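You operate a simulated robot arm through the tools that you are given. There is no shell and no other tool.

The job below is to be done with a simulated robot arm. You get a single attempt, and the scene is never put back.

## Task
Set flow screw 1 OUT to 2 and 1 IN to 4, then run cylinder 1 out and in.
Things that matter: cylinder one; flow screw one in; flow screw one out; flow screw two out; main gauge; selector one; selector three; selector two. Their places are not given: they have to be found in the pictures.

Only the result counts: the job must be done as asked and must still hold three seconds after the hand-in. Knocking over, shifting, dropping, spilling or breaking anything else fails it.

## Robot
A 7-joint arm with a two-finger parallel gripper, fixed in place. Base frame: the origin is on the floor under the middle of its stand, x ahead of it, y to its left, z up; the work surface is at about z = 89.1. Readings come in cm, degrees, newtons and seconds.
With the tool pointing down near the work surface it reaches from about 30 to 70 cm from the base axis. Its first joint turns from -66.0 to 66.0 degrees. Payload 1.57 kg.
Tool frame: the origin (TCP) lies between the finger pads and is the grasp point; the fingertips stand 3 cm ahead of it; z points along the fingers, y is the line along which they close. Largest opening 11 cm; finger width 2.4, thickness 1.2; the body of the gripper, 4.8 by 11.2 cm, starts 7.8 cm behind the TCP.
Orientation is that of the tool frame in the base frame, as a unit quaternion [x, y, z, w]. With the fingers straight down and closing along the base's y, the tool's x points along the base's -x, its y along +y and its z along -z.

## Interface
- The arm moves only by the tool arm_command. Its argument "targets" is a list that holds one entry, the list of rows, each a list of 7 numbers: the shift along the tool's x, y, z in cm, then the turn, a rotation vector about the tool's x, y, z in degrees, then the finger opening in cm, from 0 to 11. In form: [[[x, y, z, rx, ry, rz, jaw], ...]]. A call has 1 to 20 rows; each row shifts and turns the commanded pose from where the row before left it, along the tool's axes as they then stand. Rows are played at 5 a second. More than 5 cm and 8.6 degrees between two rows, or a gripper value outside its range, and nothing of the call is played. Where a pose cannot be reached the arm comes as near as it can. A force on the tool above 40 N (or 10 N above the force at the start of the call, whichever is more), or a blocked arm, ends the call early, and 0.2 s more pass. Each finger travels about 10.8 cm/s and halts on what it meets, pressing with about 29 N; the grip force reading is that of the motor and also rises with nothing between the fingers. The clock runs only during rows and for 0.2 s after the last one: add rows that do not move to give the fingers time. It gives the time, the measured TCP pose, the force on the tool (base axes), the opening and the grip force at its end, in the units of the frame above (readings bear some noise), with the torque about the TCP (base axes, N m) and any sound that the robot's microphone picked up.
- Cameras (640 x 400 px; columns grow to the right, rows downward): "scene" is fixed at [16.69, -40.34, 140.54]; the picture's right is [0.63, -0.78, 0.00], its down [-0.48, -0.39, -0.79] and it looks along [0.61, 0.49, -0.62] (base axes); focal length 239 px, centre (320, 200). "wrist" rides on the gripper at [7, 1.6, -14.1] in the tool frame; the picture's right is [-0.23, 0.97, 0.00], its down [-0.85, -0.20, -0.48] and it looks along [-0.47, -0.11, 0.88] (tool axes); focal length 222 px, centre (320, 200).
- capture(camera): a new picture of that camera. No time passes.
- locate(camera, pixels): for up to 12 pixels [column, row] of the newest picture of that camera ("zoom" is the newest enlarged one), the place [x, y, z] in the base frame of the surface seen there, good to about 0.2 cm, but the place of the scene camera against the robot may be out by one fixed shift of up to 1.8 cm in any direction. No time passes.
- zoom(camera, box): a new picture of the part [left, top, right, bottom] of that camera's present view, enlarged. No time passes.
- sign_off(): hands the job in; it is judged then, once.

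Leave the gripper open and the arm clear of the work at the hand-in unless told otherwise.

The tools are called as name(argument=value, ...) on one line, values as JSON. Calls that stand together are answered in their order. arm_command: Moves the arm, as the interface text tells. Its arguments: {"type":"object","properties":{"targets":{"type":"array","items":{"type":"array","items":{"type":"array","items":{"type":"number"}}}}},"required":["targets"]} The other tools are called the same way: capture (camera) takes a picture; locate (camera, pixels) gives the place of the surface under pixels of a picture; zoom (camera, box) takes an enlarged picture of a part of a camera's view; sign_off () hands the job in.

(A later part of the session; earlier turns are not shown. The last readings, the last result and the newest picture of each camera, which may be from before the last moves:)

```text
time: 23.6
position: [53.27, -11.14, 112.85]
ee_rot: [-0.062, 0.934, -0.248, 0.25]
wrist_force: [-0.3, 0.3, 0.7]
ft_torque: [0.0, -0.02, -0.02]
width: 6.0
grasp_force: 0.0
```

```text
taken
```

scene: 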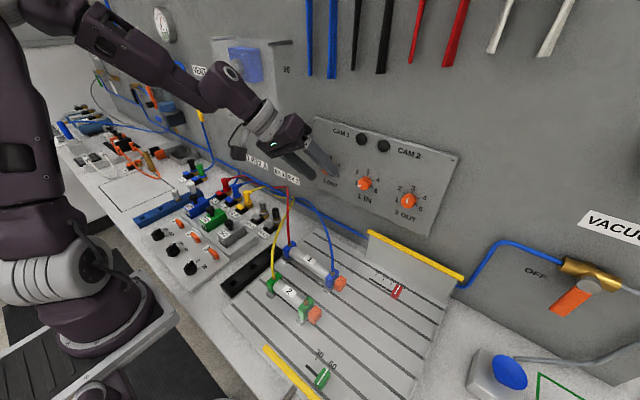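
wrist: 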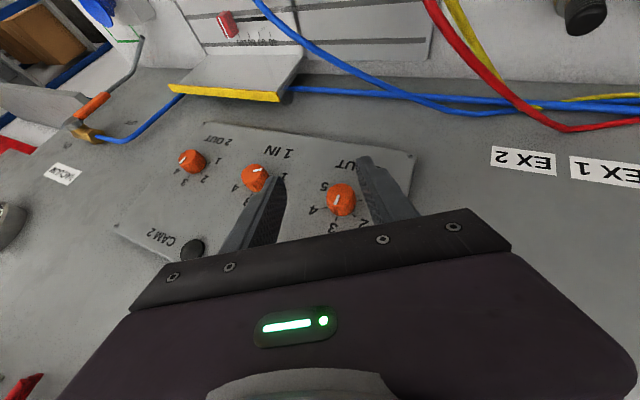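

Both ends of the stroke are reachable. I'll check clearance to the transparent plate assembly on the wall left of the panel (pixels ~ (292,45), (296,127), (245,125)) since the hand leans that way at −30°.

locate(camera="scene", pixels=[[290, 45], [296, 127], [250, 125], [265, 100], [285, 120], [250, 60], [240, 90], [275, 70], [362, 137], [384, 146], [285, 90], [298, 125]])

zoom(camera="scene", box=[200, 30, 400, 220])

```text
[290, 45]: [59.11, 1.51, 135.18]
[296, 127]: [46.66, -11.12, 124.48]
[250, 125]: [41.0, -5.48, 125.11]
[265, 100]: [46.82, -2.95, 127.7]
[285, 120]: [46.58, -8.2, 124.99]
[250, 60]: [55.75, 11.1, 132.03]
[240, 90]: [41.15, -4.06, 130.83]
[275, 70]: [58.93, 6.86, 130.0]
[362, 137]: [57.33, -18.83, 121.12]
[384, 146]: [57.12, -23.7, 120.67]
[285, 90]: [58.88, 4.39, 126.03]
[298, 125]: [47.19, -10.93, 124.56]
```

```text
2.11 times, centred on (300, 125) of scene
```

zoom: 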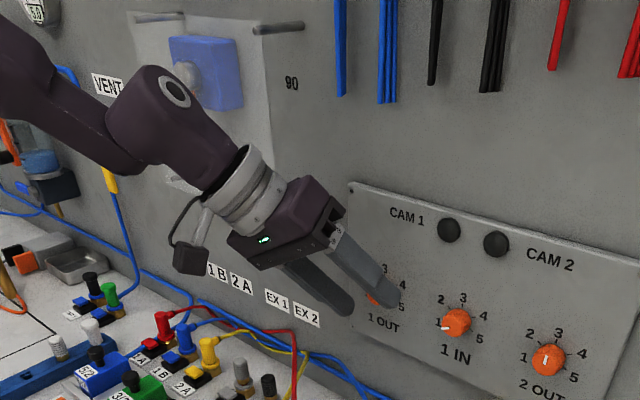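

Clearances are fine (nearest peg is at y≈7, the hand stays below y≈3). Now roll to +30° and line up laterally for gripping 1 OUT: TCP at (53.2, −12.17, 112.2), fingers 6 cm open.

arm_command(targets=[[[0, 0, 0, -6.495, 0, 3.75, 6], [0, 0, 0, -6.495, 0, 3.75, 6], [0, 0, 0, -6.495, 0, 3.75, 6], [0, 0, 0, -6.495, 0, 3.75, 6], [0, 0, 0, -6.495, 0, 3.75, 6], [0, 0, 0, -6.495, 0, 3.75, 6], [0, 0, 0, -6.495, 0, 3.75, 6], [0, 0, 0, -6.495, 0, 3.75, 6], [0.024, -1.217, 0.042, 0, 0, 0, 6], [0, 0, 0, 0, 0, 0, 6]]])

capture(camera="wrist")

zoom(camera="wrist", box=[260, 150, 380, 250])

```text
time: 25.8
position: [53.19, -12.25, 112.22]
ee_rot: [0.071, 0.931, 0.253, 0.251]
wrist_force: [-0.4, -0.3, -0.1]
ft_torque: [-0.01, -0.01, 0.0]
width: 6.0
grasp_force: 0.1
```

```text
taken
```

wrist: 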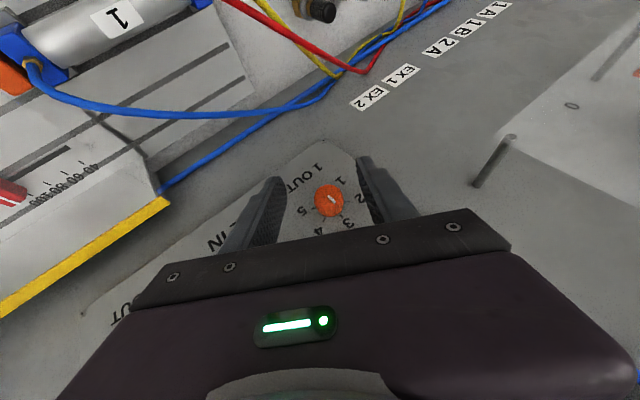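

```text
4.00 times, centred on (320, 200) of wrist
```

zoom: 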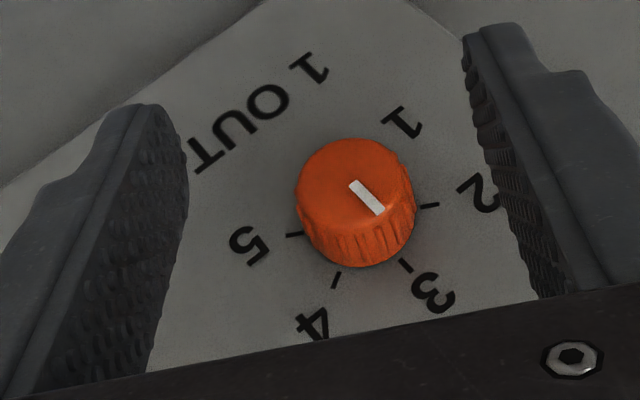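

I'll check centring by locating the inner fingertip points and the knob in this zoomed picture.

locate(camera="zoom", pixels=[[150, 108], [183, 180], [480, 35], [470, 60], [350, 190], [310, 190], [390, 190], [350, 145], [404, 265], [337, 280], [428, 205], [296, 233]])

```text
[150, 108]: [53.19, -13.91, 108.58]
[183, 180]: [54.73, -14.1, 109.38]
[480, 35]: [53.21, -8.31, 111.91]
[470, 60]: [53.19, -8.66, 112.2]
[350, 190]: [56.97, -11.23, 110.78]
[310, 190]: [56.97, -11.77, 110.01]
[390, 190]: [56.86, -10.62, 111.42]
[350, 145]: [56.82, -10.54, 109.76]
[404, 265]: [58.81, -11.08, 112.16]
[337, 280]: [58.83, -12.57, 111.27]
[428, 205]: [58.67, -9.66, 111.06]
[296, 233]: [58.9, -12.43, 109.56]
```

Fingers are centred on the knob to within 0.1 cm. Moving straight in along +x by 2.65 cm to put the pads beside the knob.

arm_command(targets=[[[-0.765, 0, 0.442, 0, 0, 0, 6], [-0.765, 0, 0.442, 0, 0, 0, 6], [-0.765, 0, 0.442, 0, 0, 0, 6], [0, 0, 0, 0, 0, 0, 6], [0, 0, 0, 0, 0, 0, 6]]])

capture(camera="wrist")

zoom(camera="wrist", box=[250, 140, 390, 250])

```text
time: 27.0
position: [55.7, -12.21, 112.18]
ee_rot: [0.073, 0.932, 0.252, 0.252]
wrist_force: [0.2, -0.3, -0.6]
ft_torque: [0.03, 0.0, 0.06]
width: 6.01
grasp_force: 0.0
```

```text
taken
```

wrist: 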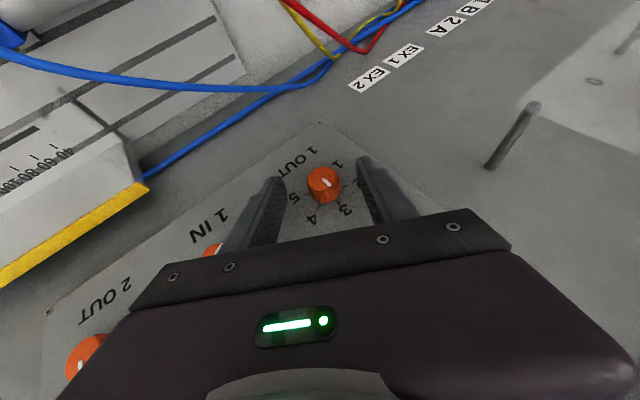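

```text
3.64 times, centred on (320, 195) of wrist
```

zoom: 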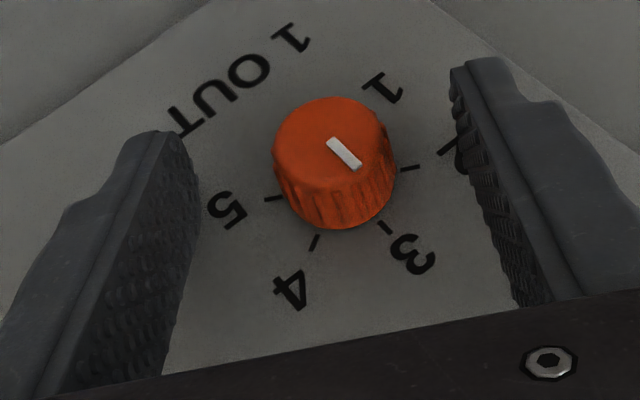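

No contact so far, knob sits between the pads. Closing the fingers on it.

arm_command(targets=[[[0, 0, 0, 0, 0, 0, 4], [0, 0, 0, 0, 0, 0, 3], [0, 0, 0, 0, 0, 0, 1.5], [0, 0, 0, 0, 0, 0, 1.5], [0, 0, 0, 0, 0, 0, 1.5]]])

capture(camera="wrist")

zoom(camera="wrist", box=[250, 140, 390, 250])

```text
time: 28.2
position: [55.8, -12.04, 112.22]
ee_rot: [0.071, 0.931, 0.254, 0.252]
wrist_force: [0.4, 10.7, 10.8]
ft_torque: [0.31, 0.37, 0.71]
width: 2.5
grasp_force: 36.0
```

```text
taken
```

wrist: 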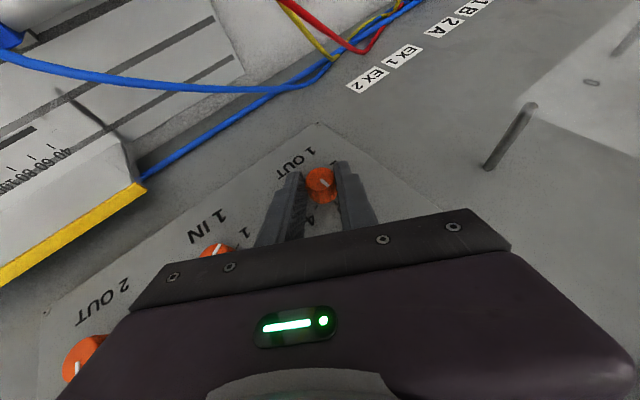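

```text
3.64 times, centred on (320, 195) of wrist
```

zoom: 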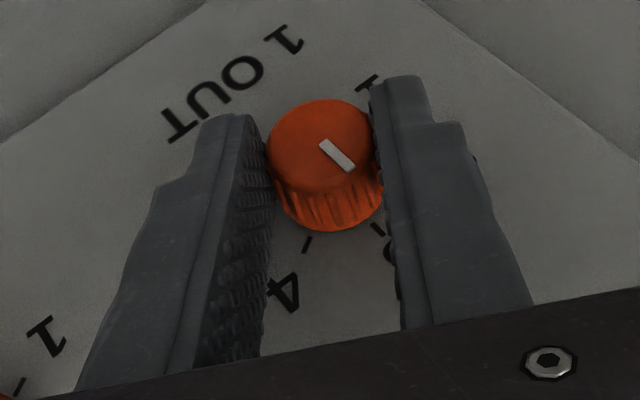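

Gripped at 2.5 cm width, with ~15 N sideways along tool +y, so the hand is slightly off-centre. I'll ease 0.12 cm along tool y, then turn −30° as a first half (4 rows), following the knob axis.

arm_command(targets=[[[0, 0.12, 0, 0, 0, 0, 1.5], [0, 0, 0, 0, 0, 0, 1.5]]])

arm_command(targets=[[[0.009, 0.274, 0.016, 6.495, 0, -3.75, 1.5], [0.009, 0.274, 0.016, 6.495, 0, -3.75, 1.5], [0.009, 0.274, 0.016, 6.495, 0, -3.75, 1.5], [0.009, 0.274, 0.016, 6.495, 0, -3.75, 1.5], [0, 0, 0, 0, 0, 0, 1.5]]])

capture(camera="wrist")

zoom(camera="wrist", box=[250, 140, 390, 250])

```text
time: 28.8
position: [55.84, -12.09, 112.2]
ee_rot: [0.071, 0.932, 0.253, 0.251]
wrist_force: [4.3, 11.8, 4.3]
ft_torque: [0.27, -0.02, 0.46]
width: 2.49
grasp_force: 36.3
```

```text
time: 30.0
position: [55.84, -11.09, 112.55]
ee_rot: [0.005, 0.965, 0.001, 0.26]
wrist_force: [-0.8, 13.7, 6.1]
ft_torque: [0.28, -1.18, 0.22]
width: 2.51
grasp_force: 36.6
```

```text
taken
```

wrist: 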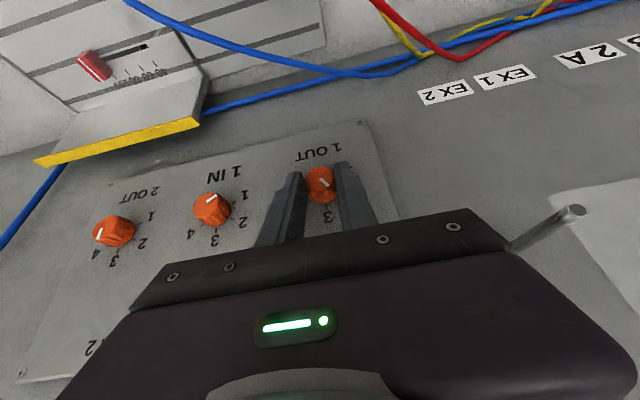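

```text
3.64 times, centred on (320, 195) of wrist
```

zoom: 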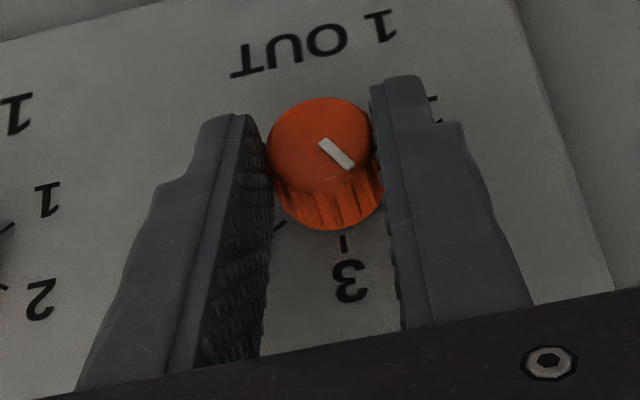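

The knob turned with the hand without slipping (the mark is now midway between 3 and 2). Turning the remaining −30°.

arm_command(targets=[[[0.009, 0.274, 0.016, 6.495, 0, -3.75, 1.5], [0.009, 0.274, 0.016, 6.495, 0, -3.75, 1.5], [0.009, 0.274, 0.016, 6.495, 0, -3.75, 1.5], [0.009, 0.274, 0.016, 6.495, 0, -3.75, 1.5], [0, 0, 0, 0, 0, 0, 1.5]]])

capture(camera="wrist")

zoom(camera="wrist", box=[250, 140, 390, 250])

capture(camera="scene")

```text
time: 31.2
position: [55.92, -9.94, 112.28]
ee_rot: [-0.063, 0.934, -0.248, 0.25]
wrist_force: [7.5, 2.6, 10.8]
ft_torque: [-0.04, -0.43, 0.34]
width: 2.51
grasp_force: 36.1
```

```text
taken
```

wrist: 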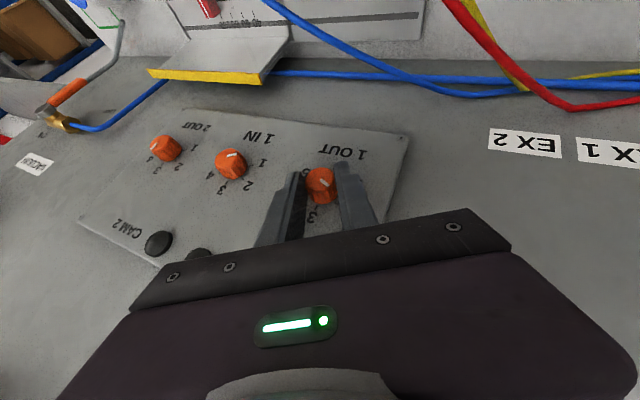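

```text
3.64 times, centred on (320, 195) of wrist
```

zoom: 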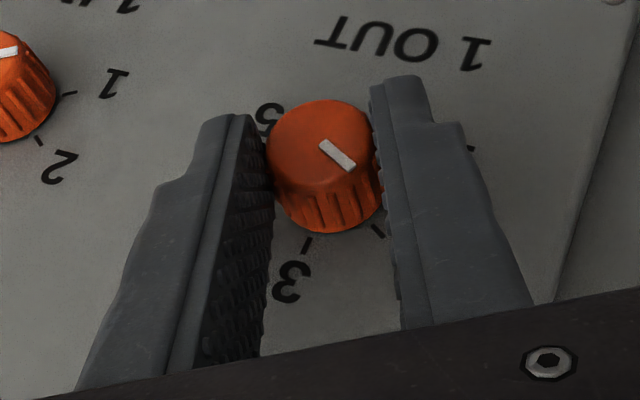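

```text
taken
```

scene: 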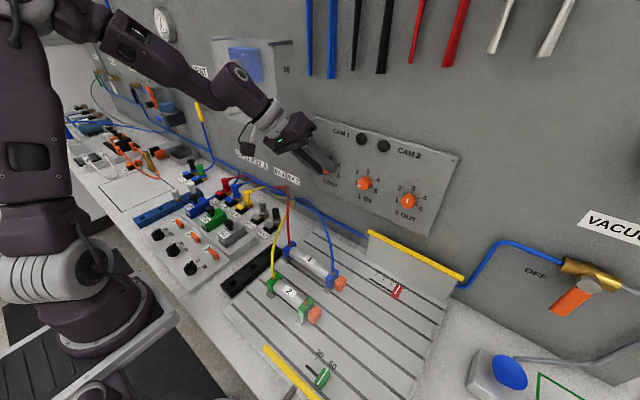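

The mark now aims at tick 2. Releasing the knob and backing straight out along −x to check.

arm_command(targets=[[[0, 0, 0, 0, 0, 0, 4], [0, 0, 0, 0, 0, 0, 6], [0, 0, 0, 0, 0, 0, 6], [1.0, 0, -0.577, 0, 0, 0, 6], [1.0, 0, -0.577, 0, 0, 0, 6], [1.5, 0, -0.866, 0, 0, 0, 6], [0, 0, 0, 0, 0, 0, 6]]])

capture(camera="wrist")

zoom(camera="wrist", box=[300, 150, 390, 230])

capture(camera="scene")

zoom(camera="scene", box=[310, 140, 430, 220])

```text
time: 32.8
position: [51.8, -10.01, 112.22]
ee_rot: [-0.062, 0.934, -0.248, 0.25]
wrist_force: [-0.5, 0.0, -0.1]
ft_torque: [0.02, -0.01, -0.02]
width: 5.99
grasp_force: 0.1
```

```text
taken
```

wrist: 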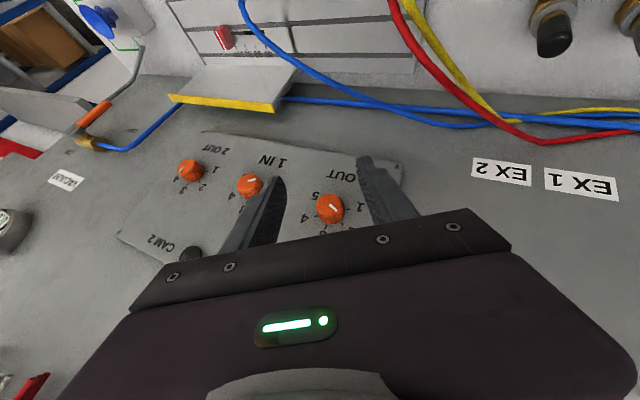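

```text
5.00 times, centred on (345, 190) of wrist
```

zoom: 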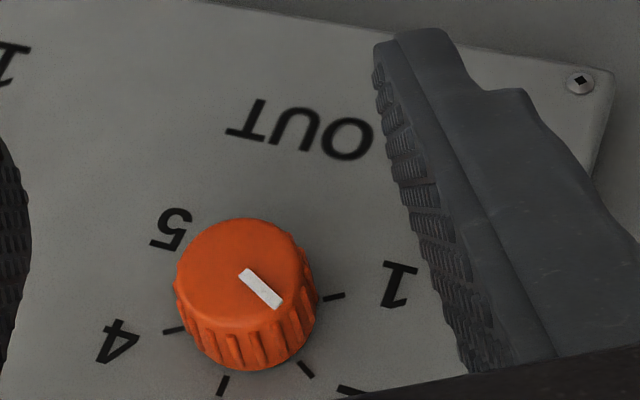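

```text
taken
```

scene: 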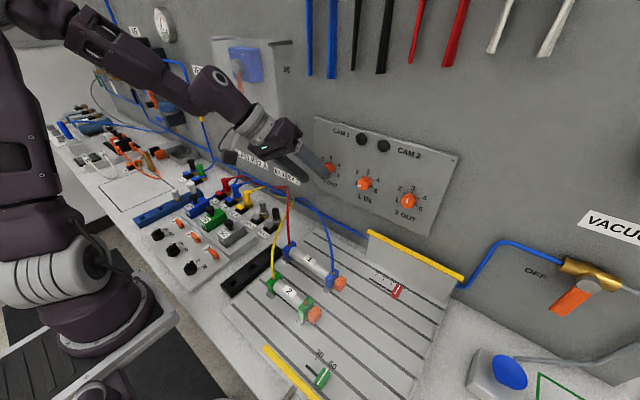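

```text
5.00 times, centred on (370, 180) of scene
```

zoom: 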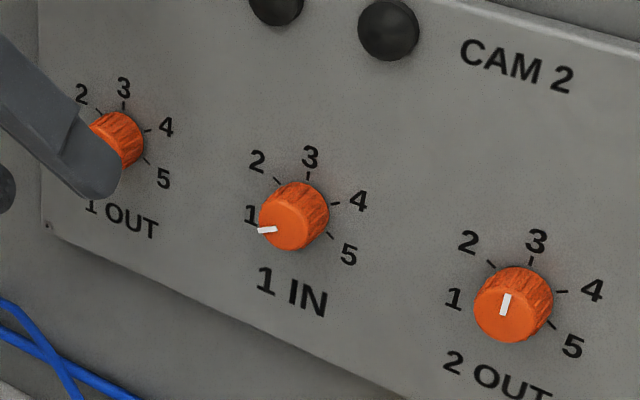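

I'll measure the mark's direction using locate on both ends of the white mark and the tick positions.

zoom(camera="wrist", box=[310, 190, 350, 225])

locate(camera="zoom", pixels=[[290, 215], [348, 280], [300, 225], [335, 268]])

```text
11.43 times, centred on (330, 208) of wrist
```

zoom: 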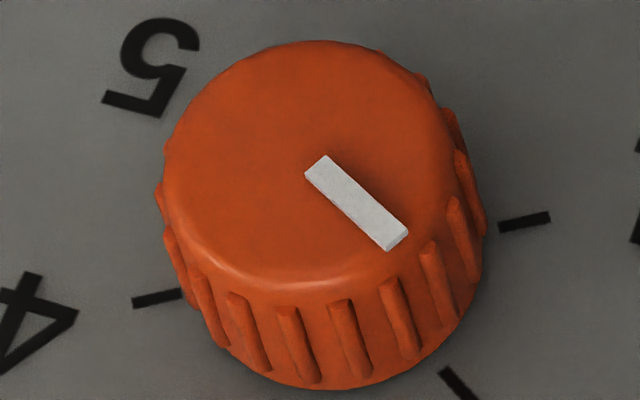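

```text
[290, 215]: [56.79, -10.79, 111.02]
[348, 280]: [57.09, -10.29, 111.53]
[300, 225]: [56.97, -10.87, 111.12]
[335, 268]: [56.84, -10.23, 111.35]
```

Now with the actual mark ends in this zoom: (318,166) and (396,240).

locate(camera="zoom", pixels=[[318, 166], [396, 240], [335, 182], [380, 226], [525, 221], [455, 380], [157, 299], [310, 158], [200, 160], [430, 150], [310, 50], [300, 270]])

```text
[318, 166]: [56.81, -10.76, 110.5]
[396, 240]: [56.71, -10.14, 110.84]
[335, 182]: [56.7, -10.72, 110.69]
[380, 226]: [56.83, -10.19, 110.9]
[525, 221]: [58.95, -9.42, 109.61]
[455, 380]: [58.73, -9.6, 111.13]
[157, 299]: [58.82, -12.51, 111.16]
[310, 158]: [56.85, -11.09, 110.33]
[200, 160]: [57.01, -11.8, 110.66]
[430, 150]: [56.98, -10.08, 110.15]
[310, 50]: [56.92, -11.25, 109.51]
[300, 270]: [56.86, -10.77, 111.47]
```

The mark points 61–63° left of top, i.e. at 2 (60°). 1 OUT is set. Next, 1 IN: moving sideways to a stand-off in front of it (x≈52.5, TCP y −20.05, z 112.2), keeping the −30° roll.

arm_command(targets=[[[0.635, -2.898, 1.567, 0, 0, 0, 6], [0.635, -2.898, 1.567, 0, 0, 0, 6], [0.635, -2.898, 1.567, 0, 0, 0, 6], [0, 0, 0, 0, 0, 0, 6]]])

arm_command(targets=[[[0, 0, 0, -6.495, 0, 3.75, 6], [0, 0, 0, -6.495, 0, 3.75, 6], [0, 0, 0, -6.495, 0, 3.75, 6], [0, 0, 0, -6.495, 0, 3.75, 6], [0, 0, 0, -6.495, 0, 3.75, 6], [0, 0, 0, -6.495, 0, 3.75, 6], [0, 0, 0, -6.495, 0, 3.75, 6], [0, 0, 0, -6.495, 0, 3.75, 6], [0, 0, 0, -6.495, 0, 3.75, 6], [0, 0, 0, -6.495, 0, 3.75, 6], [0, 0, 0, 0, 0, 0, 6]]])

capture(camera="scene")

zoom(camera="scene", box=[310, 140, 430, 220])

```text
time: 33.8
position: [52.33, -20.11, 112.15]
ee_rot: [-0.062, 0.934, -0.249, 0.25]
wrist_force: [-0.2, -0.1, 0.8]
ft_torque: [0.0, -0.02, 0.02]
width: 5.99
grasp_force: 0.1
```

```text
time: 36.2
position: [52.38, -20.03, 112.18]
ee_rot: [0.104, 0.89, 0.372, 0.242]
wrist_force: [0.8, -0.5, -0.6]
ft_torque: [0.01, 0.03, 0.01]
width: 5.99
grasp_force: 0.0
```

```text
taken
```

scene: 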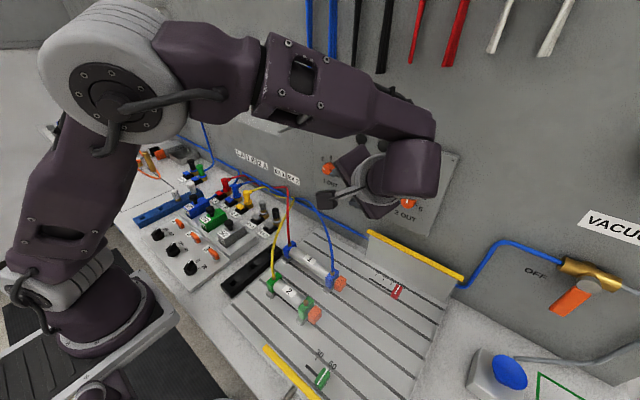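

```text
5.00 times, centred on (370, 180) of scene
```

zoom: 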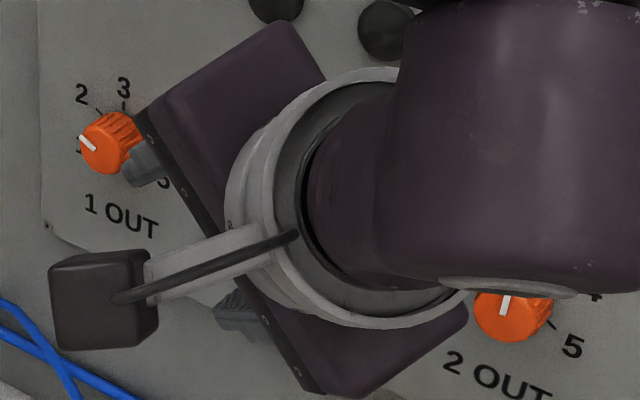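

+45° is reachable here too, so I can turn 1 IN in two 90° strokes. 1 OUT's mark is visible and points to 2. Now rolling to −45° and lining up for the first grip on 1 IN.

arm_command(targets=[[[0, 0, 0, 6.495, 0, -3.75, 6], [0, 0, 0, 6.495, 0, -3.75, 6], [0, 0, 0, 6.495, 0, -3.75, 6], [0, 0, 0, 6.495, 0, -3.75, 6], [0, 0, 0, 6.495, 0, -3.75, 6], [0, 0, 0, 6.495, 0, -3.75, 6], [0, 0, 0, 6.495, 0, -3.75, 6], [0, 0, 0, 6.495, 0, -3.75, 6], [0, 0, 0, 6.495, 0, -3.75, 6], [0, 0, 0, 6.495, 0, -3.75, 6], [0, 0, 0, 6.495, 0, -3.75, 6], [0, 0, 0, 6.495, 0, -3.75, 6], [-0.382, 0.516, 0.139, 0, 0, 0, 6], [0, 0, 0, 0, 0, 0, 6]]])

capture(camera="wrist")

zoom(camera="wrist", box=[250, 140, 390, 250])

capture(camera="scene")

```text
time: 39.2
position: [52.81, -19.65, 111.81]
ee_rot: [-0.095, 0.894, -0.368, 0.238]
wrist_force: [-0.3, 0.5, 0.4]
ft_torque: [0.03, 0.03, 0.01]
width: 6.01
grasp_force: 0.0
```

```text
taken
```

wrist: 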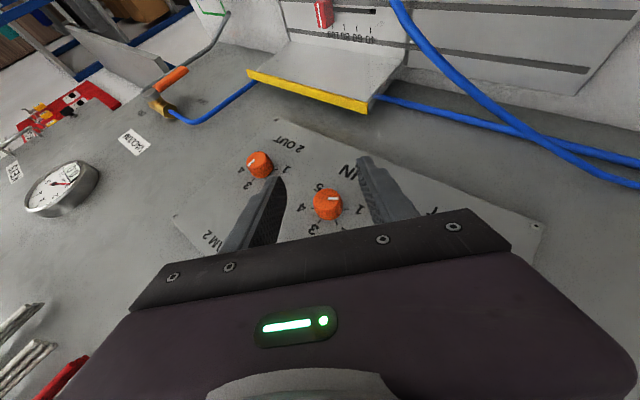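

```text
3.64 times, centred on (320, 195) of wrist
```

zoom: 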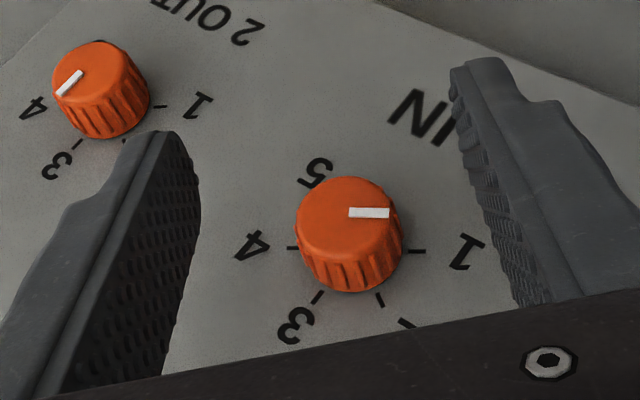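

```text
taken
```

scene: 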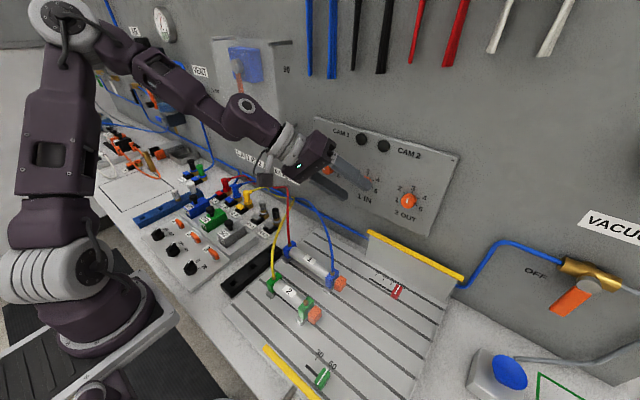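

Lined up; 1 IN's knob sits between the fingers with its mark at 1. I'll verify the axis by locating the ticks and fingertips in this zoom before moving in.

zoom(camera="wrist", box=[250, 140, 390, 250])

locate(camera="zoom", pixels=[[292, 248], [317, 298], [379, 298], [417, 251], [350, 218], [305, 218], [395, 218], [350, 182], [150, 135], [192, 190], [470, 70], [480, 130]])

```text
3.64 times, centred on (320, 195) of wrist
```

zoom: 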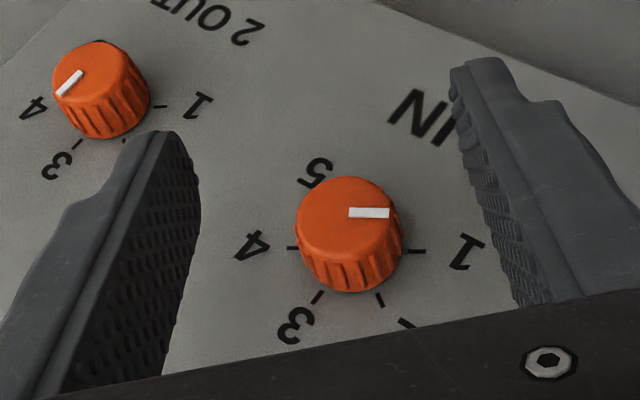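

```text
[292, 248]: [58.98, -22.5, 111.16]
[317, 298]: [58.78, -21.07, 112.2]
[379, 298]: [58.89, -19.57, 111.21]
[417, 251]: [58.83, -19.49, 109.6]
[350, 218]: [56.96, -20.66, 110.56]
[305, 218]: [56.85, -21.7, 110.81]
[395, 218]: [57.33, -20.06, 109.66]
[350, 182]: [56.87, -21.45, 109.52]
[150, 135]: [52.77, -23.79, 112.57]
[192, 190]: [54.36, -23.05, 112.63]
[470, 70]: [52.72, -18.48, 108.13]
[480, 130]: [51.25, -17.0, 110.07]
```

Axis confirmed at (−21.05, 110.39). Moving in along +x by 3.05 cm, then closing on the knob.

arm_command(targets=[[[-0.66, 0.02, 0.381, 0, 0, 0, 6], [-0.66, 0.02, 0.381, 0, 0, 0, 6], [-0.66, 0.02, 0.381, 0, 0, 0, 6], [-0.66, 0.02, 0.381, 0, 0, 0, 6], [0, 0, 0, 0, 0, 0, 6], [0, 0, 0, 0, 0, 0, 6]]])

arm_command(targets=[[[0, 0, 0, 0, 0, 0, 4], [0, 0, 0, 0, 0, 0, 3], [0, 0, 0, 0, 0, 0, 1.5], [0, 0, 0, 0, 0, 0, 1.5], [0, 0, 0, 0, 0, 0, 1.5]]])

capture(camera="wrist")

zoom(camera="wrist", box=[250, 140, 390, 250])

```text
time: 40.6
position: [55.73, -19.64, 111.78]
ee_rot: [-0.093, 0.894, -0.368, 0.238]
wrist_force: [-0.1, -0.3, -0.4]
ft_torque: [-0.04, -0.02, 0.0]
width: 6.0
grasp_force: 0.1
```

```text
time: 41.8
position: [55.8, -19.73, 111.91]
ee_rot: [-0.094, 0.894, -0.368, 0.238]
wrist_force: [1.0, -2.2, 4.4]
ft_torque: [0.0, 0.0, -0.16]
width: 2.53
grasp_force: 37.0
```

```text
taken
```

wrist: 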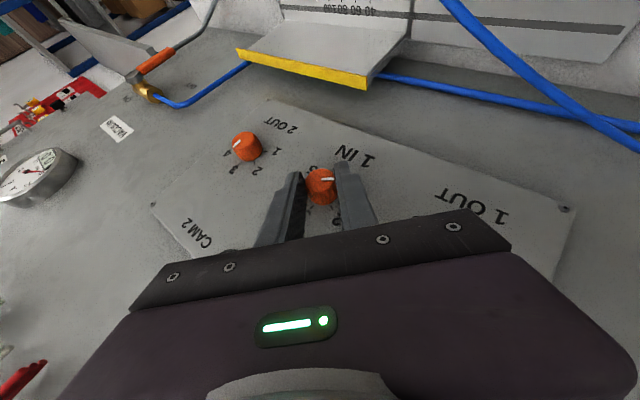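

```text
3.64 times, centred on (320, 195) of wrist
```

zoom: 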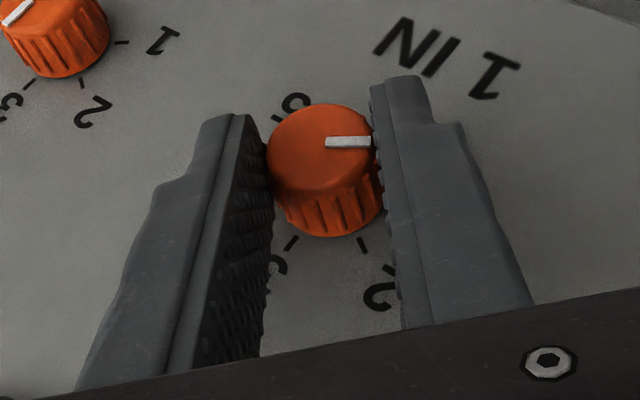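

Good grip, small forces. Turning +45° (6 rows), then a check.

arm_command(targets=[[[0.009, -0.274, 0.016, -6.495, 0, 3.75, 1.5], [0.009, -0.274, 0.016, -6.495, 0, 3.75, 1.5], [0.009, -0.274, 0.016, -6.495, 0, 3.75, 1.5], [0.009, -0.274, 0.016, -6.495, 0, 3.75, 1.5], [0.009, -0.274, 0.016, -6.495, 0, 3.75, 1.5], [0.009, -0.274, 0.016, -6.495, 0, 3.75, 1.5], [0, 0, 0, 0, 0, 0, 1.5]]])

capture(camera="wrist")

zoom(camera="wrist", box=[250, 140, 390, 250])

```text
time: 43.4
position: [55.88, -21.09, 112.4]
ee_rot: [0.005, 0.966, 0.004, 0.26]
wrist_force: [5.7, 4.3, 9.2]
ft_torque: [0.09, -0.97, 0.2]
width: 2.48
grasp_force: 36.9
```

```text
taken
```

wrist: 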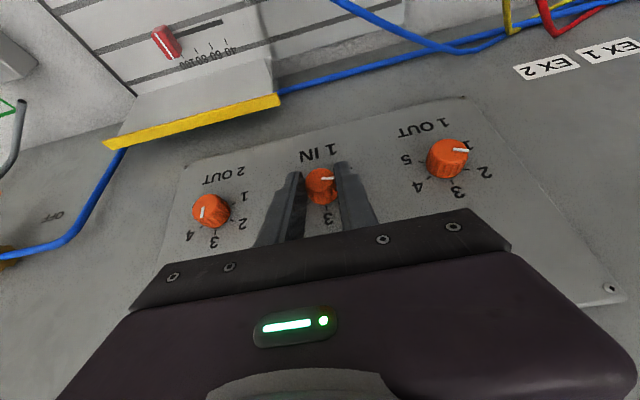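

```text
3.64 times, centred on (320, 195) of wrist
```

zoom: 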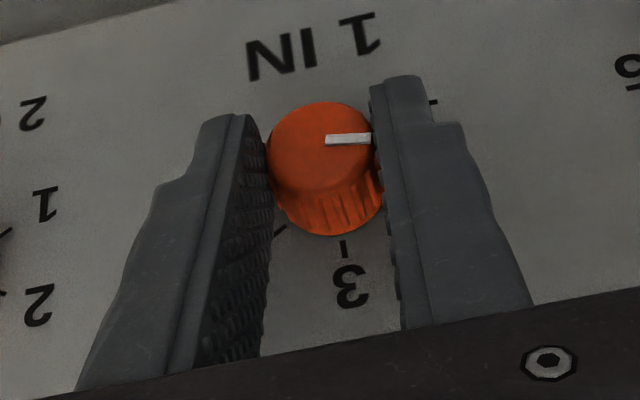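

The grip holds. I also want a close look at 1 OUT from this angle.

zoom(camera="wrist", box=[405, 110, 505, 210])

```text
4.00 times, centred on (455, 160) of wrist
```

zoom: 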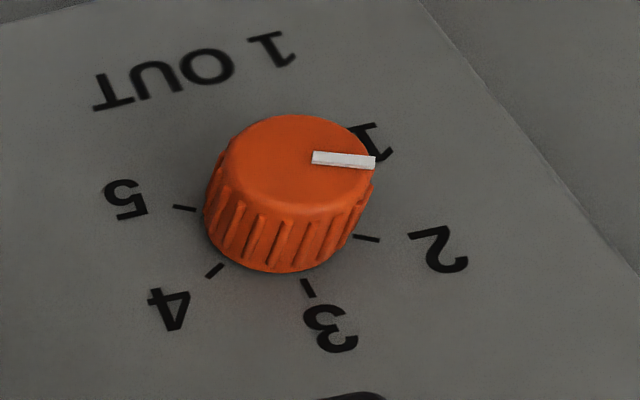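

1 OUT looks set at 2. Continuing 1 IN with the second +45° of this stroke.

arm_command(targets=[[[0.009, -0.274, 0.016, -6.495, 0, 3.75, 1.5], [0.009, -0.274, 0.016, -6.495, 0, 3.75, 1.5], [0.009, -0.274, 0.016, -6.495, 0, 3.75, 1.5], [0.009, -0.274, 0.016, -6.495, 0, 3.75, 1.5], [0.009, -0.274, 0.016, -6.495, 0, 3.75, 1.5], [0.009, -0.274, 0.016, -6.495, 0, 3.75, 1.5], [0, 0, 0, 0, 0, 0, 1.5]]])

capture(camera="wrist")

zoom(camera="wrist", box=[250, 140, 390, 250])

```text
time: 45.0
position: [55.87, -22.41, 111.96]
ee_rot: [0.104, 0.89, 0.374, 0.241]
wrist_force: [3.9, 11.8, 25.7]
ft_torque: [0.5, -0.15, 0.94]
width: 2.5
grasp_force: 36.1
```

```text
taken
```

wrist: 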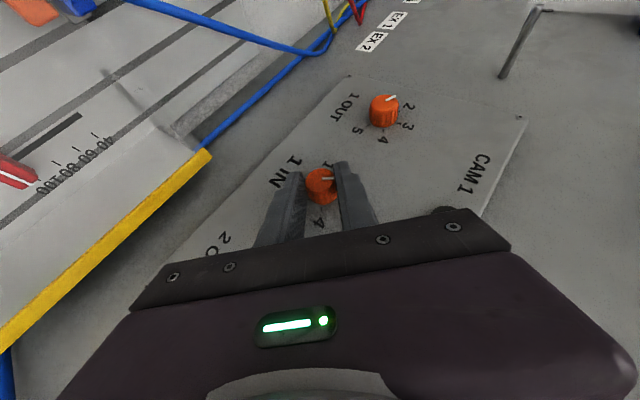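

```text
3.64 times, centred on (320, 195) of wrist
```

zoom: 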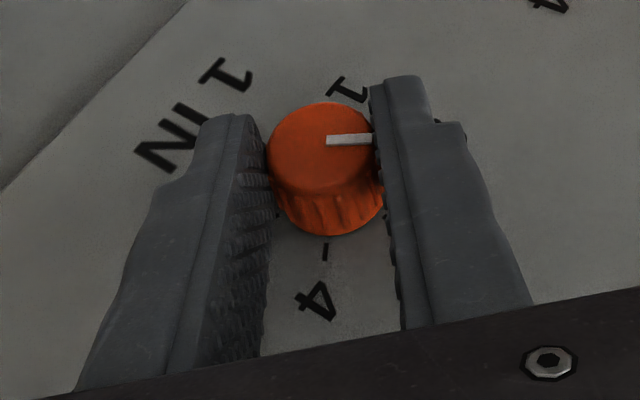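

The mark moved another 45° (now around 2.5, i.e. +90° done). Releasing, backing off 1.5 cm, and rolling back −90° around the knob axis for the second grip.

arm_command(targets=[[[0, 0, 0, 0, 0, 0, 4], [0, 0, 0, 0, 0, 0, 6], [0, 0, 0, 0, 0, 0, 6], [0.65, 0, -0.375, 0, 0, 0, 6], [0.65, 0, -0.375, 0, 0, 0, 6], [0, 0, 0, 0, 0, 0, 6]]])

arm_command(targets=[[[0.009, 0.274, 0.016, 6.495, 0, -3.75, 6], [0.009, 0.274, 0.016, 6.495, 0, -3.75, 6], [0.009, 0.274, 0.016, 6.495, 0, -3.75, 6], [0.009, 0.274, 0.016, 6.495, 0, -3.75, 6], [0.009, 0.274, 0.016, 6.495, 0, -3.75, 6], [0.009, 0.274, 0.016, 6.495, 0, -3.75, 6], [0.009, 0.274, 0.016, 6.495, 0, -3.75, 6], [0.009, 0.274, 0.016, 6.495, 0, -3.75, 6], [0.009, 0.274, 0.016, 6.495, 0, -3.75, 6], [0.009, 0.274, 0.016, 6.495, 0, -3.75, 6], [0.009, 0.274, 0.016, 6.495, 0, -3.75, 6], [0.009, 0.274, 0.016, 6.495, 0, -3.75, 6], [0, 0, 0, 0, 0, 0, 6], [0, 0, 0, 0, 0, 0, 6]]])

capture(camera="wrist")

zoom(camera="wrist", box=[250, 140, 390, 250])

```text
time: 46.4
position: [54.37, -22.5, 111.78]
ee_rot: [0.104, 0.891, 0.371, 0.241]
wrist_force: [0.8, -0.3, 0.0]
ft_torque: [-0.03, 0.0, 0.0]
width: 6.0
grasp_force: 0.0
```

```text
time: 49.4
position: [54.37, -19.57, 111.65]
ee_rot: [-0.095, 0.894, -0.368, 0.238]
wrist_force: [-0.3, -0.8, -0.4]
ft_torque: [0.0, 0.02, -0.01]
width: 5.99
grasp_force: 0.1
```

```text
taken
```

wrist: 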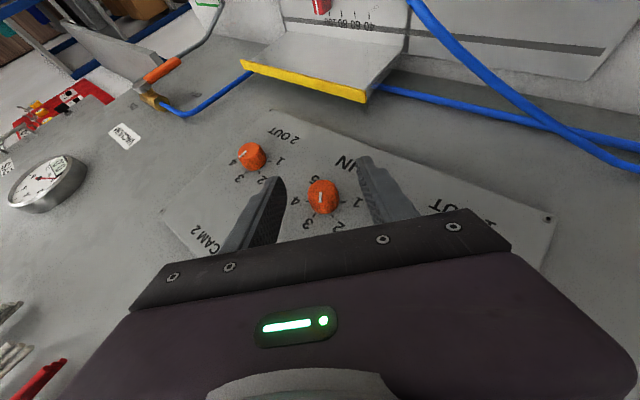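

```text
3.64 times, centred on (320, 195) of wrist
```

zoom: 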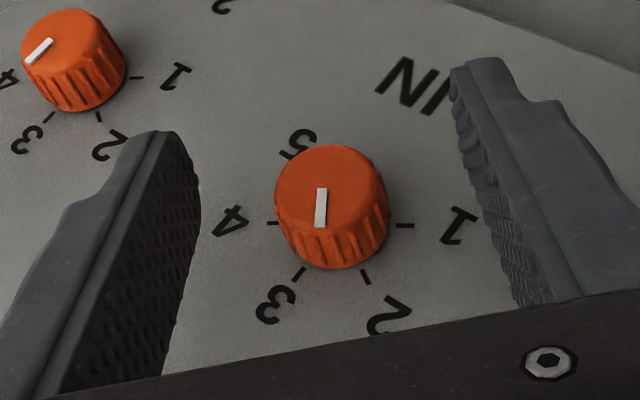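

1 IN's mark is now at 2.5, as expected. Moving in 1.5 cm (with a 0.16 cm lateral correction) and gripping again.

arm_command(targets=[[[-0.453, -0.052, 0.202, 0, 0, 0, 6], [-0.453, -0.052, 0.202, 0, 0, 0, 6], [-0.453, -0.052, 0.202, 0, 0, 0, 6], [0, 0, 0, 0, 0, 0, 6], [0, 0, 0, 0, 0, 0, 4], [0, 0, 0, 0, 0, 0, 3], [0, 0, 0, 0, 0, 0, 1.5], [0, 0, 0, 0, 0, 0, 1.5], [0, 0, 0, 0, 0, 0, 1.5]]])

capture(camera="wrist")

zoom(camera="wrist", box=[250, 140, 390, 250])

```text
time: 51.4
position: [55.88, -19.47, 111.96]
ee_rot: [-0.094, 0.894, -0.368, 0.239]
wrist_force: [0.7, 0.0, 0.0]
ft_torque: [-0.02, -0.02, 0.04]
width: 2.51
grasp_force: 36.3
```

```text
taken
```

wrist: 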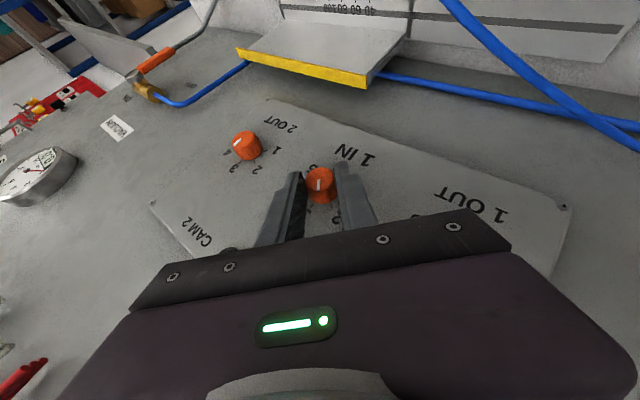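

```text
3.64 times, centred on (320, 195) of wrist
```

zoom: 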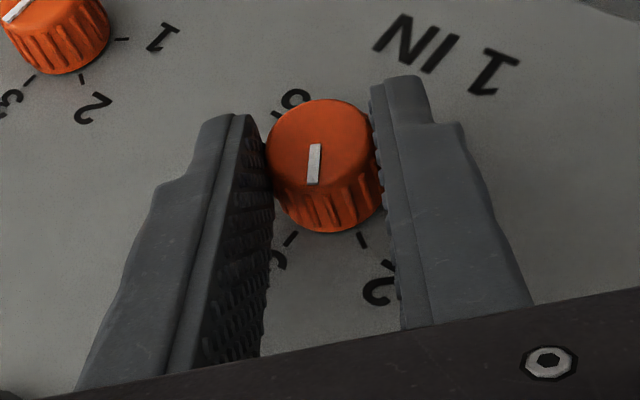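

Centred grip with no side force. Turning the second +90° in 12 rows.

arm_command(targets=[[[0.009, -0.274, 0.016, -6.495, 0, 3.75, 1.5], [0.009, -0.274, 0.016, -6.495, 0, 3.75, 1.5], [0.009, -0.274, 0.016, -6.495, 0, 3.75, 1.5], [0.009, -0.274, 0.016, -6.495, 0, 3.75, 1.5], [0.009, -0.274, 0.016, -6.495, 0, 3.75, 1.5], [0.009, -0.274, 0.016, -6.495, 0, 3.75, 1.5], [0.009, -0.274, 0.016, -6.495, 0, 3.75, 1.5], [0.009, -0.274, 0.016, -6.495, 0, 3.75, 1.5], [0.009, -0.274, 0.016, -6.495, 0, 3.75, 1.5], [0.009, -0.274, 0.016, -6.495, 0, 3.75, 1.5], [0.009, -0.274, 0.016, -6.495, 0, 3.75, 1.5], [0.009, -0.274, 0.016, -6.495, 0, 3.75, 1.5], [0, 0, 0, 0, 0, 0, 1.5]]])

capture(camera="wrist")

zoom(camera="wrist", box=[250, 140, 390, 250])

```text
time: 54.2
position: [55.9, -22.46, 112.03]
ee_rot: [0.103, 0.89, 0.373, 0.242]
wrist_force: [8.0, -0.1, 23.2]
ft_torque: [0.37, -0.85, -0.17]
width: 2.52
grasp_force: 36.3
```

```text
taken
```

wrist: 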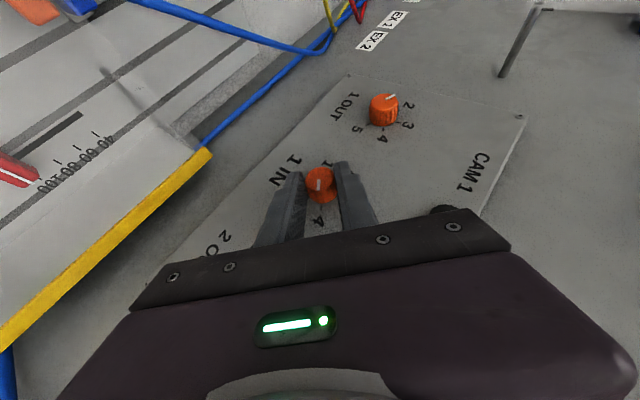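

```text
3.64 times, centred on (320, 195) of wrist
```

zoom: 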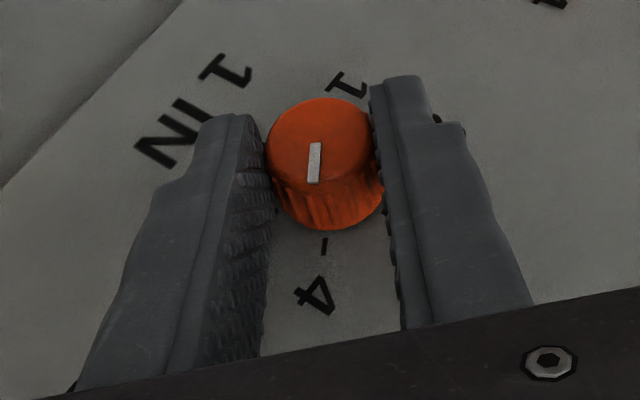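

The mark now points at 4. Releasing, backing out 5 cm, rolling back to level, and viewing the panel.

arm_command(targets=[[[0, 0, 0, 0, 0, 0, 4], [0, 0, 0, 0, 0, 0, 6], [0, 0, 0, 0, 0, 0, 6], [0.87, 0, -0.5, 0, 0, 0, 6], [1.73, 0, -1.0, 0, 0, 0, 6], [1.73, 0, -1.0, 0, 0, 0, 6], [0, 0, 0, 6.495, 0, -3.75, 6], [0, 0, 0, 6.495, 0, -3.75, 6], [0, 0, 0, 6.495, 0, -3.75, 6], [0, 0, 0, 6.495, 0, -3.75, 6], [0, 0, 0, 6.495, 0, -3.75, 6], [0, 0, 0, 6.495, 0, -3.75, 6], [0, 0, 0, 0, 0, 0, 6]]])

capture(camera="wrist")

capture(camera="scene")

zoom(camera="scene", box=[310, 140, 430, 220])

```text
time: 57.0
position: [50.92, -22.53, 111.89]
ee_rot: [0.006, 0.966, 0.001, 0.259]
wrist_force: [0.1, -0.7, 0.0]
ft_torque: [0.0, -0.04, 0.01]
width: 5.99
grasp_force: 0.0
```

```text
taken
```

wrist: 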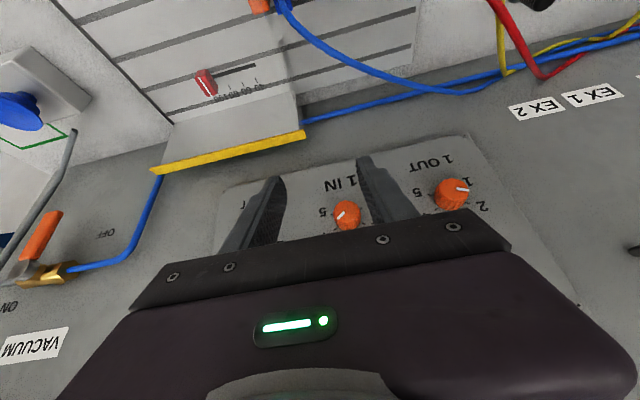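

```text
taken
```

scene: 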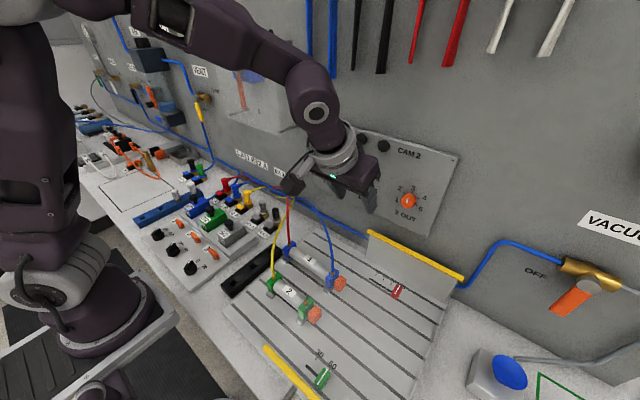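

```text
5.00 times, centred on (370, 180) of scene
```

zoom: 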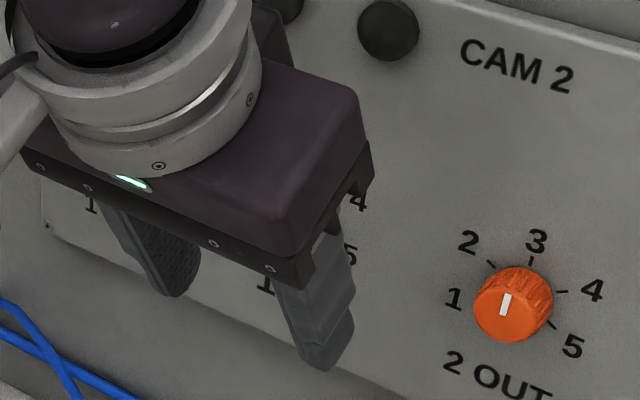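

2 OUT is untouched. I'll lift back and away, return the tool to straight down, and shift left to uncover the panel for a clear check.

arm_command(targets=[[[-0.27, 0, -4.46, 0, 0, 0, 6], [-0.27, 0, -4.46, 0, 0, 0, 6], [0, 0, 0, 0, 7.5, 0, 6], [0, 0, 0, 0, 7.5, 0, 6], [0, 0, 0, 0, 7.5, 0, 6], [0, 0, 0, 0, 7.5, 0, 6], [1.5, 3.5, -0.5, 0, 0, 0, 6], [1.5, 3.5, -0.5, 0, 0, 0, 6], [1.5, 3.5, -0.5, 0, 0, 0, 6], [1.5, 3.5, -0.5, 0, 0, 0, 6], [1.5, 3.5, 0, 0, 0, 0, 6], [1.5, 3.5, 0, 0, 0, 0, 6], [1.5, 3.5, 0, 0, 0, 0, 6], [0, 0, 0, 0, 0, 0, 6]]])

capture(camera="scene")

zoom(camera="scene", box=[315, 145, 385, 200])

capture(camera="wrist")

```text
time: 60.0
position: [36.53, 2.03, 121.87]
ee_rot: [0.004, 1.0, 0.003, 0.001]
wrist_force: [-0.5, 0.0, -0.5]
ft_torque: [-0.02, 0.01, 0.01]
width: 6.01
grasp_force: 0.0
```

```text
taken
```

scene: 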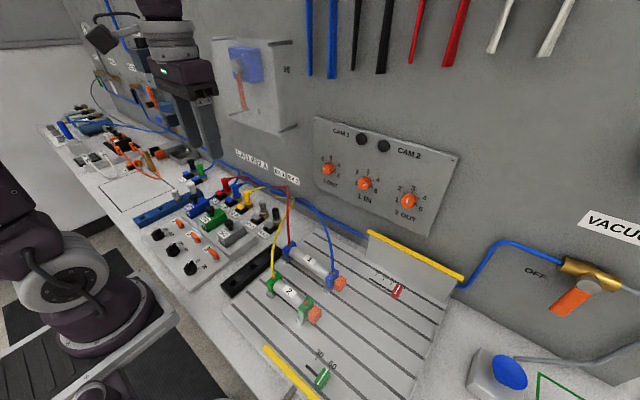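

```text
7.27 times, centred on (350, 172) of scene
```

zoom: 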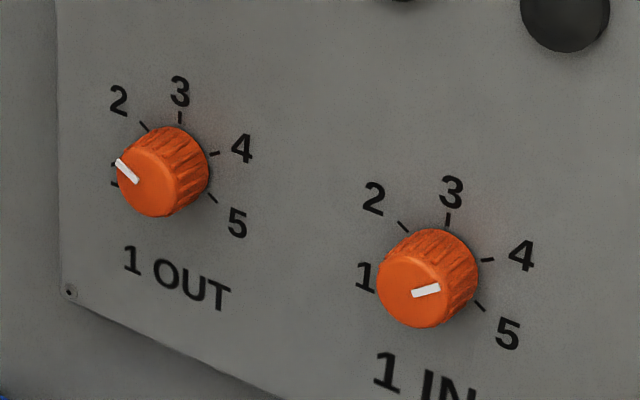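

```text
taken
```

wrist: 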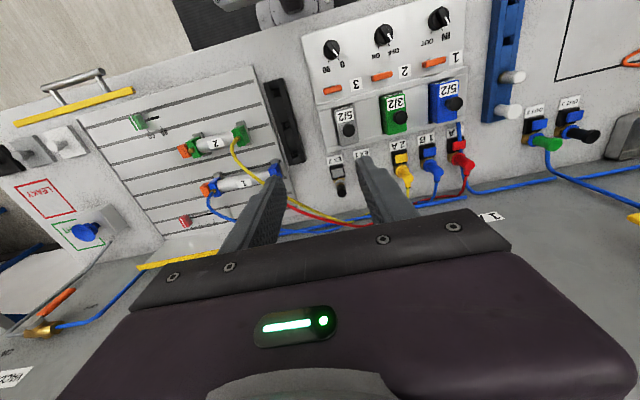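

Clear view: 1 OUT's mark computes to about −60° (2), and 1 IN's to about +56° (≈4). I'll zoom further to confirm both.

zoom(camera="scene", box=[345, 165, 385, 195])

locate(camera="zoom", pixels=[[216, 205], [265, 192], [230, 200], [250, 196]])

zoom(camera="scene", box=[310, 150, 350, 180])

zoom(camera="wrist", box=[310, 0, 470, 120])

```text
13.33 times, centred on (365, 180) of scene
```

zoom: 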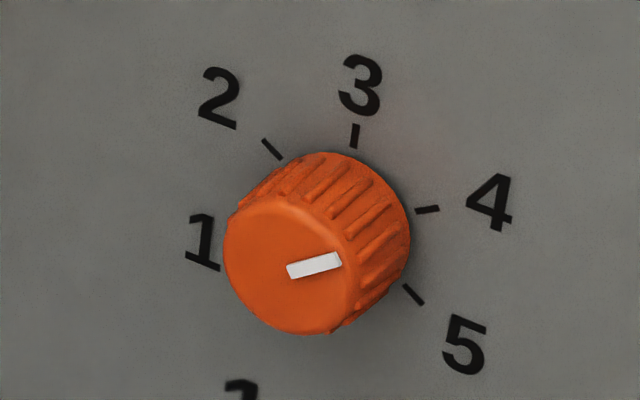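

```text
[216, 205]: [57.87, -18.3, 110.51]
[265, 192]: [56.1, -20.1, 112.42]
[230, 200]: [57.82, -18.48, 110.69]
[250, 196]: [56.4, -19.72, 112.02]
```

```text
13.33 times, centred on (330, 165) of scene
```

zoom: 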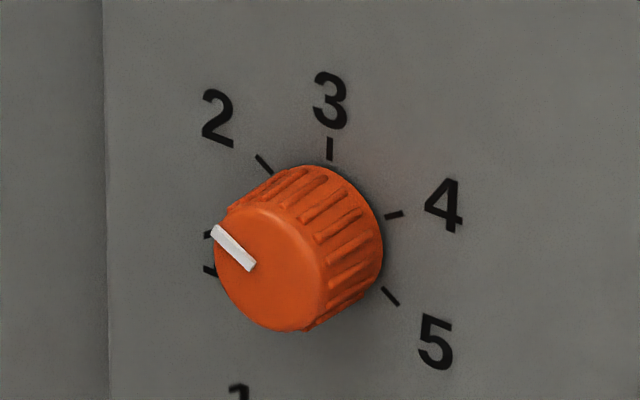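

```text
3.33 times, centred on (390, 60) of wrist
```

zoom: 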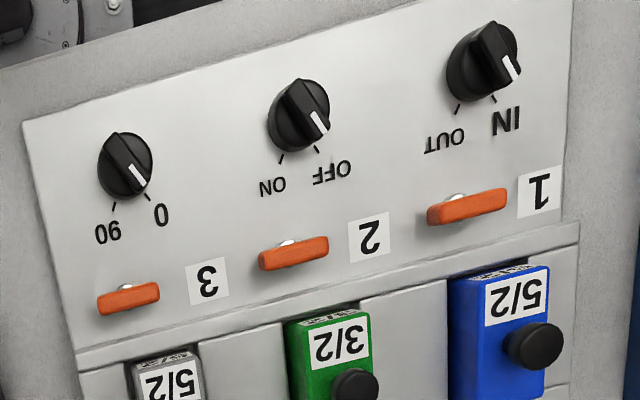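

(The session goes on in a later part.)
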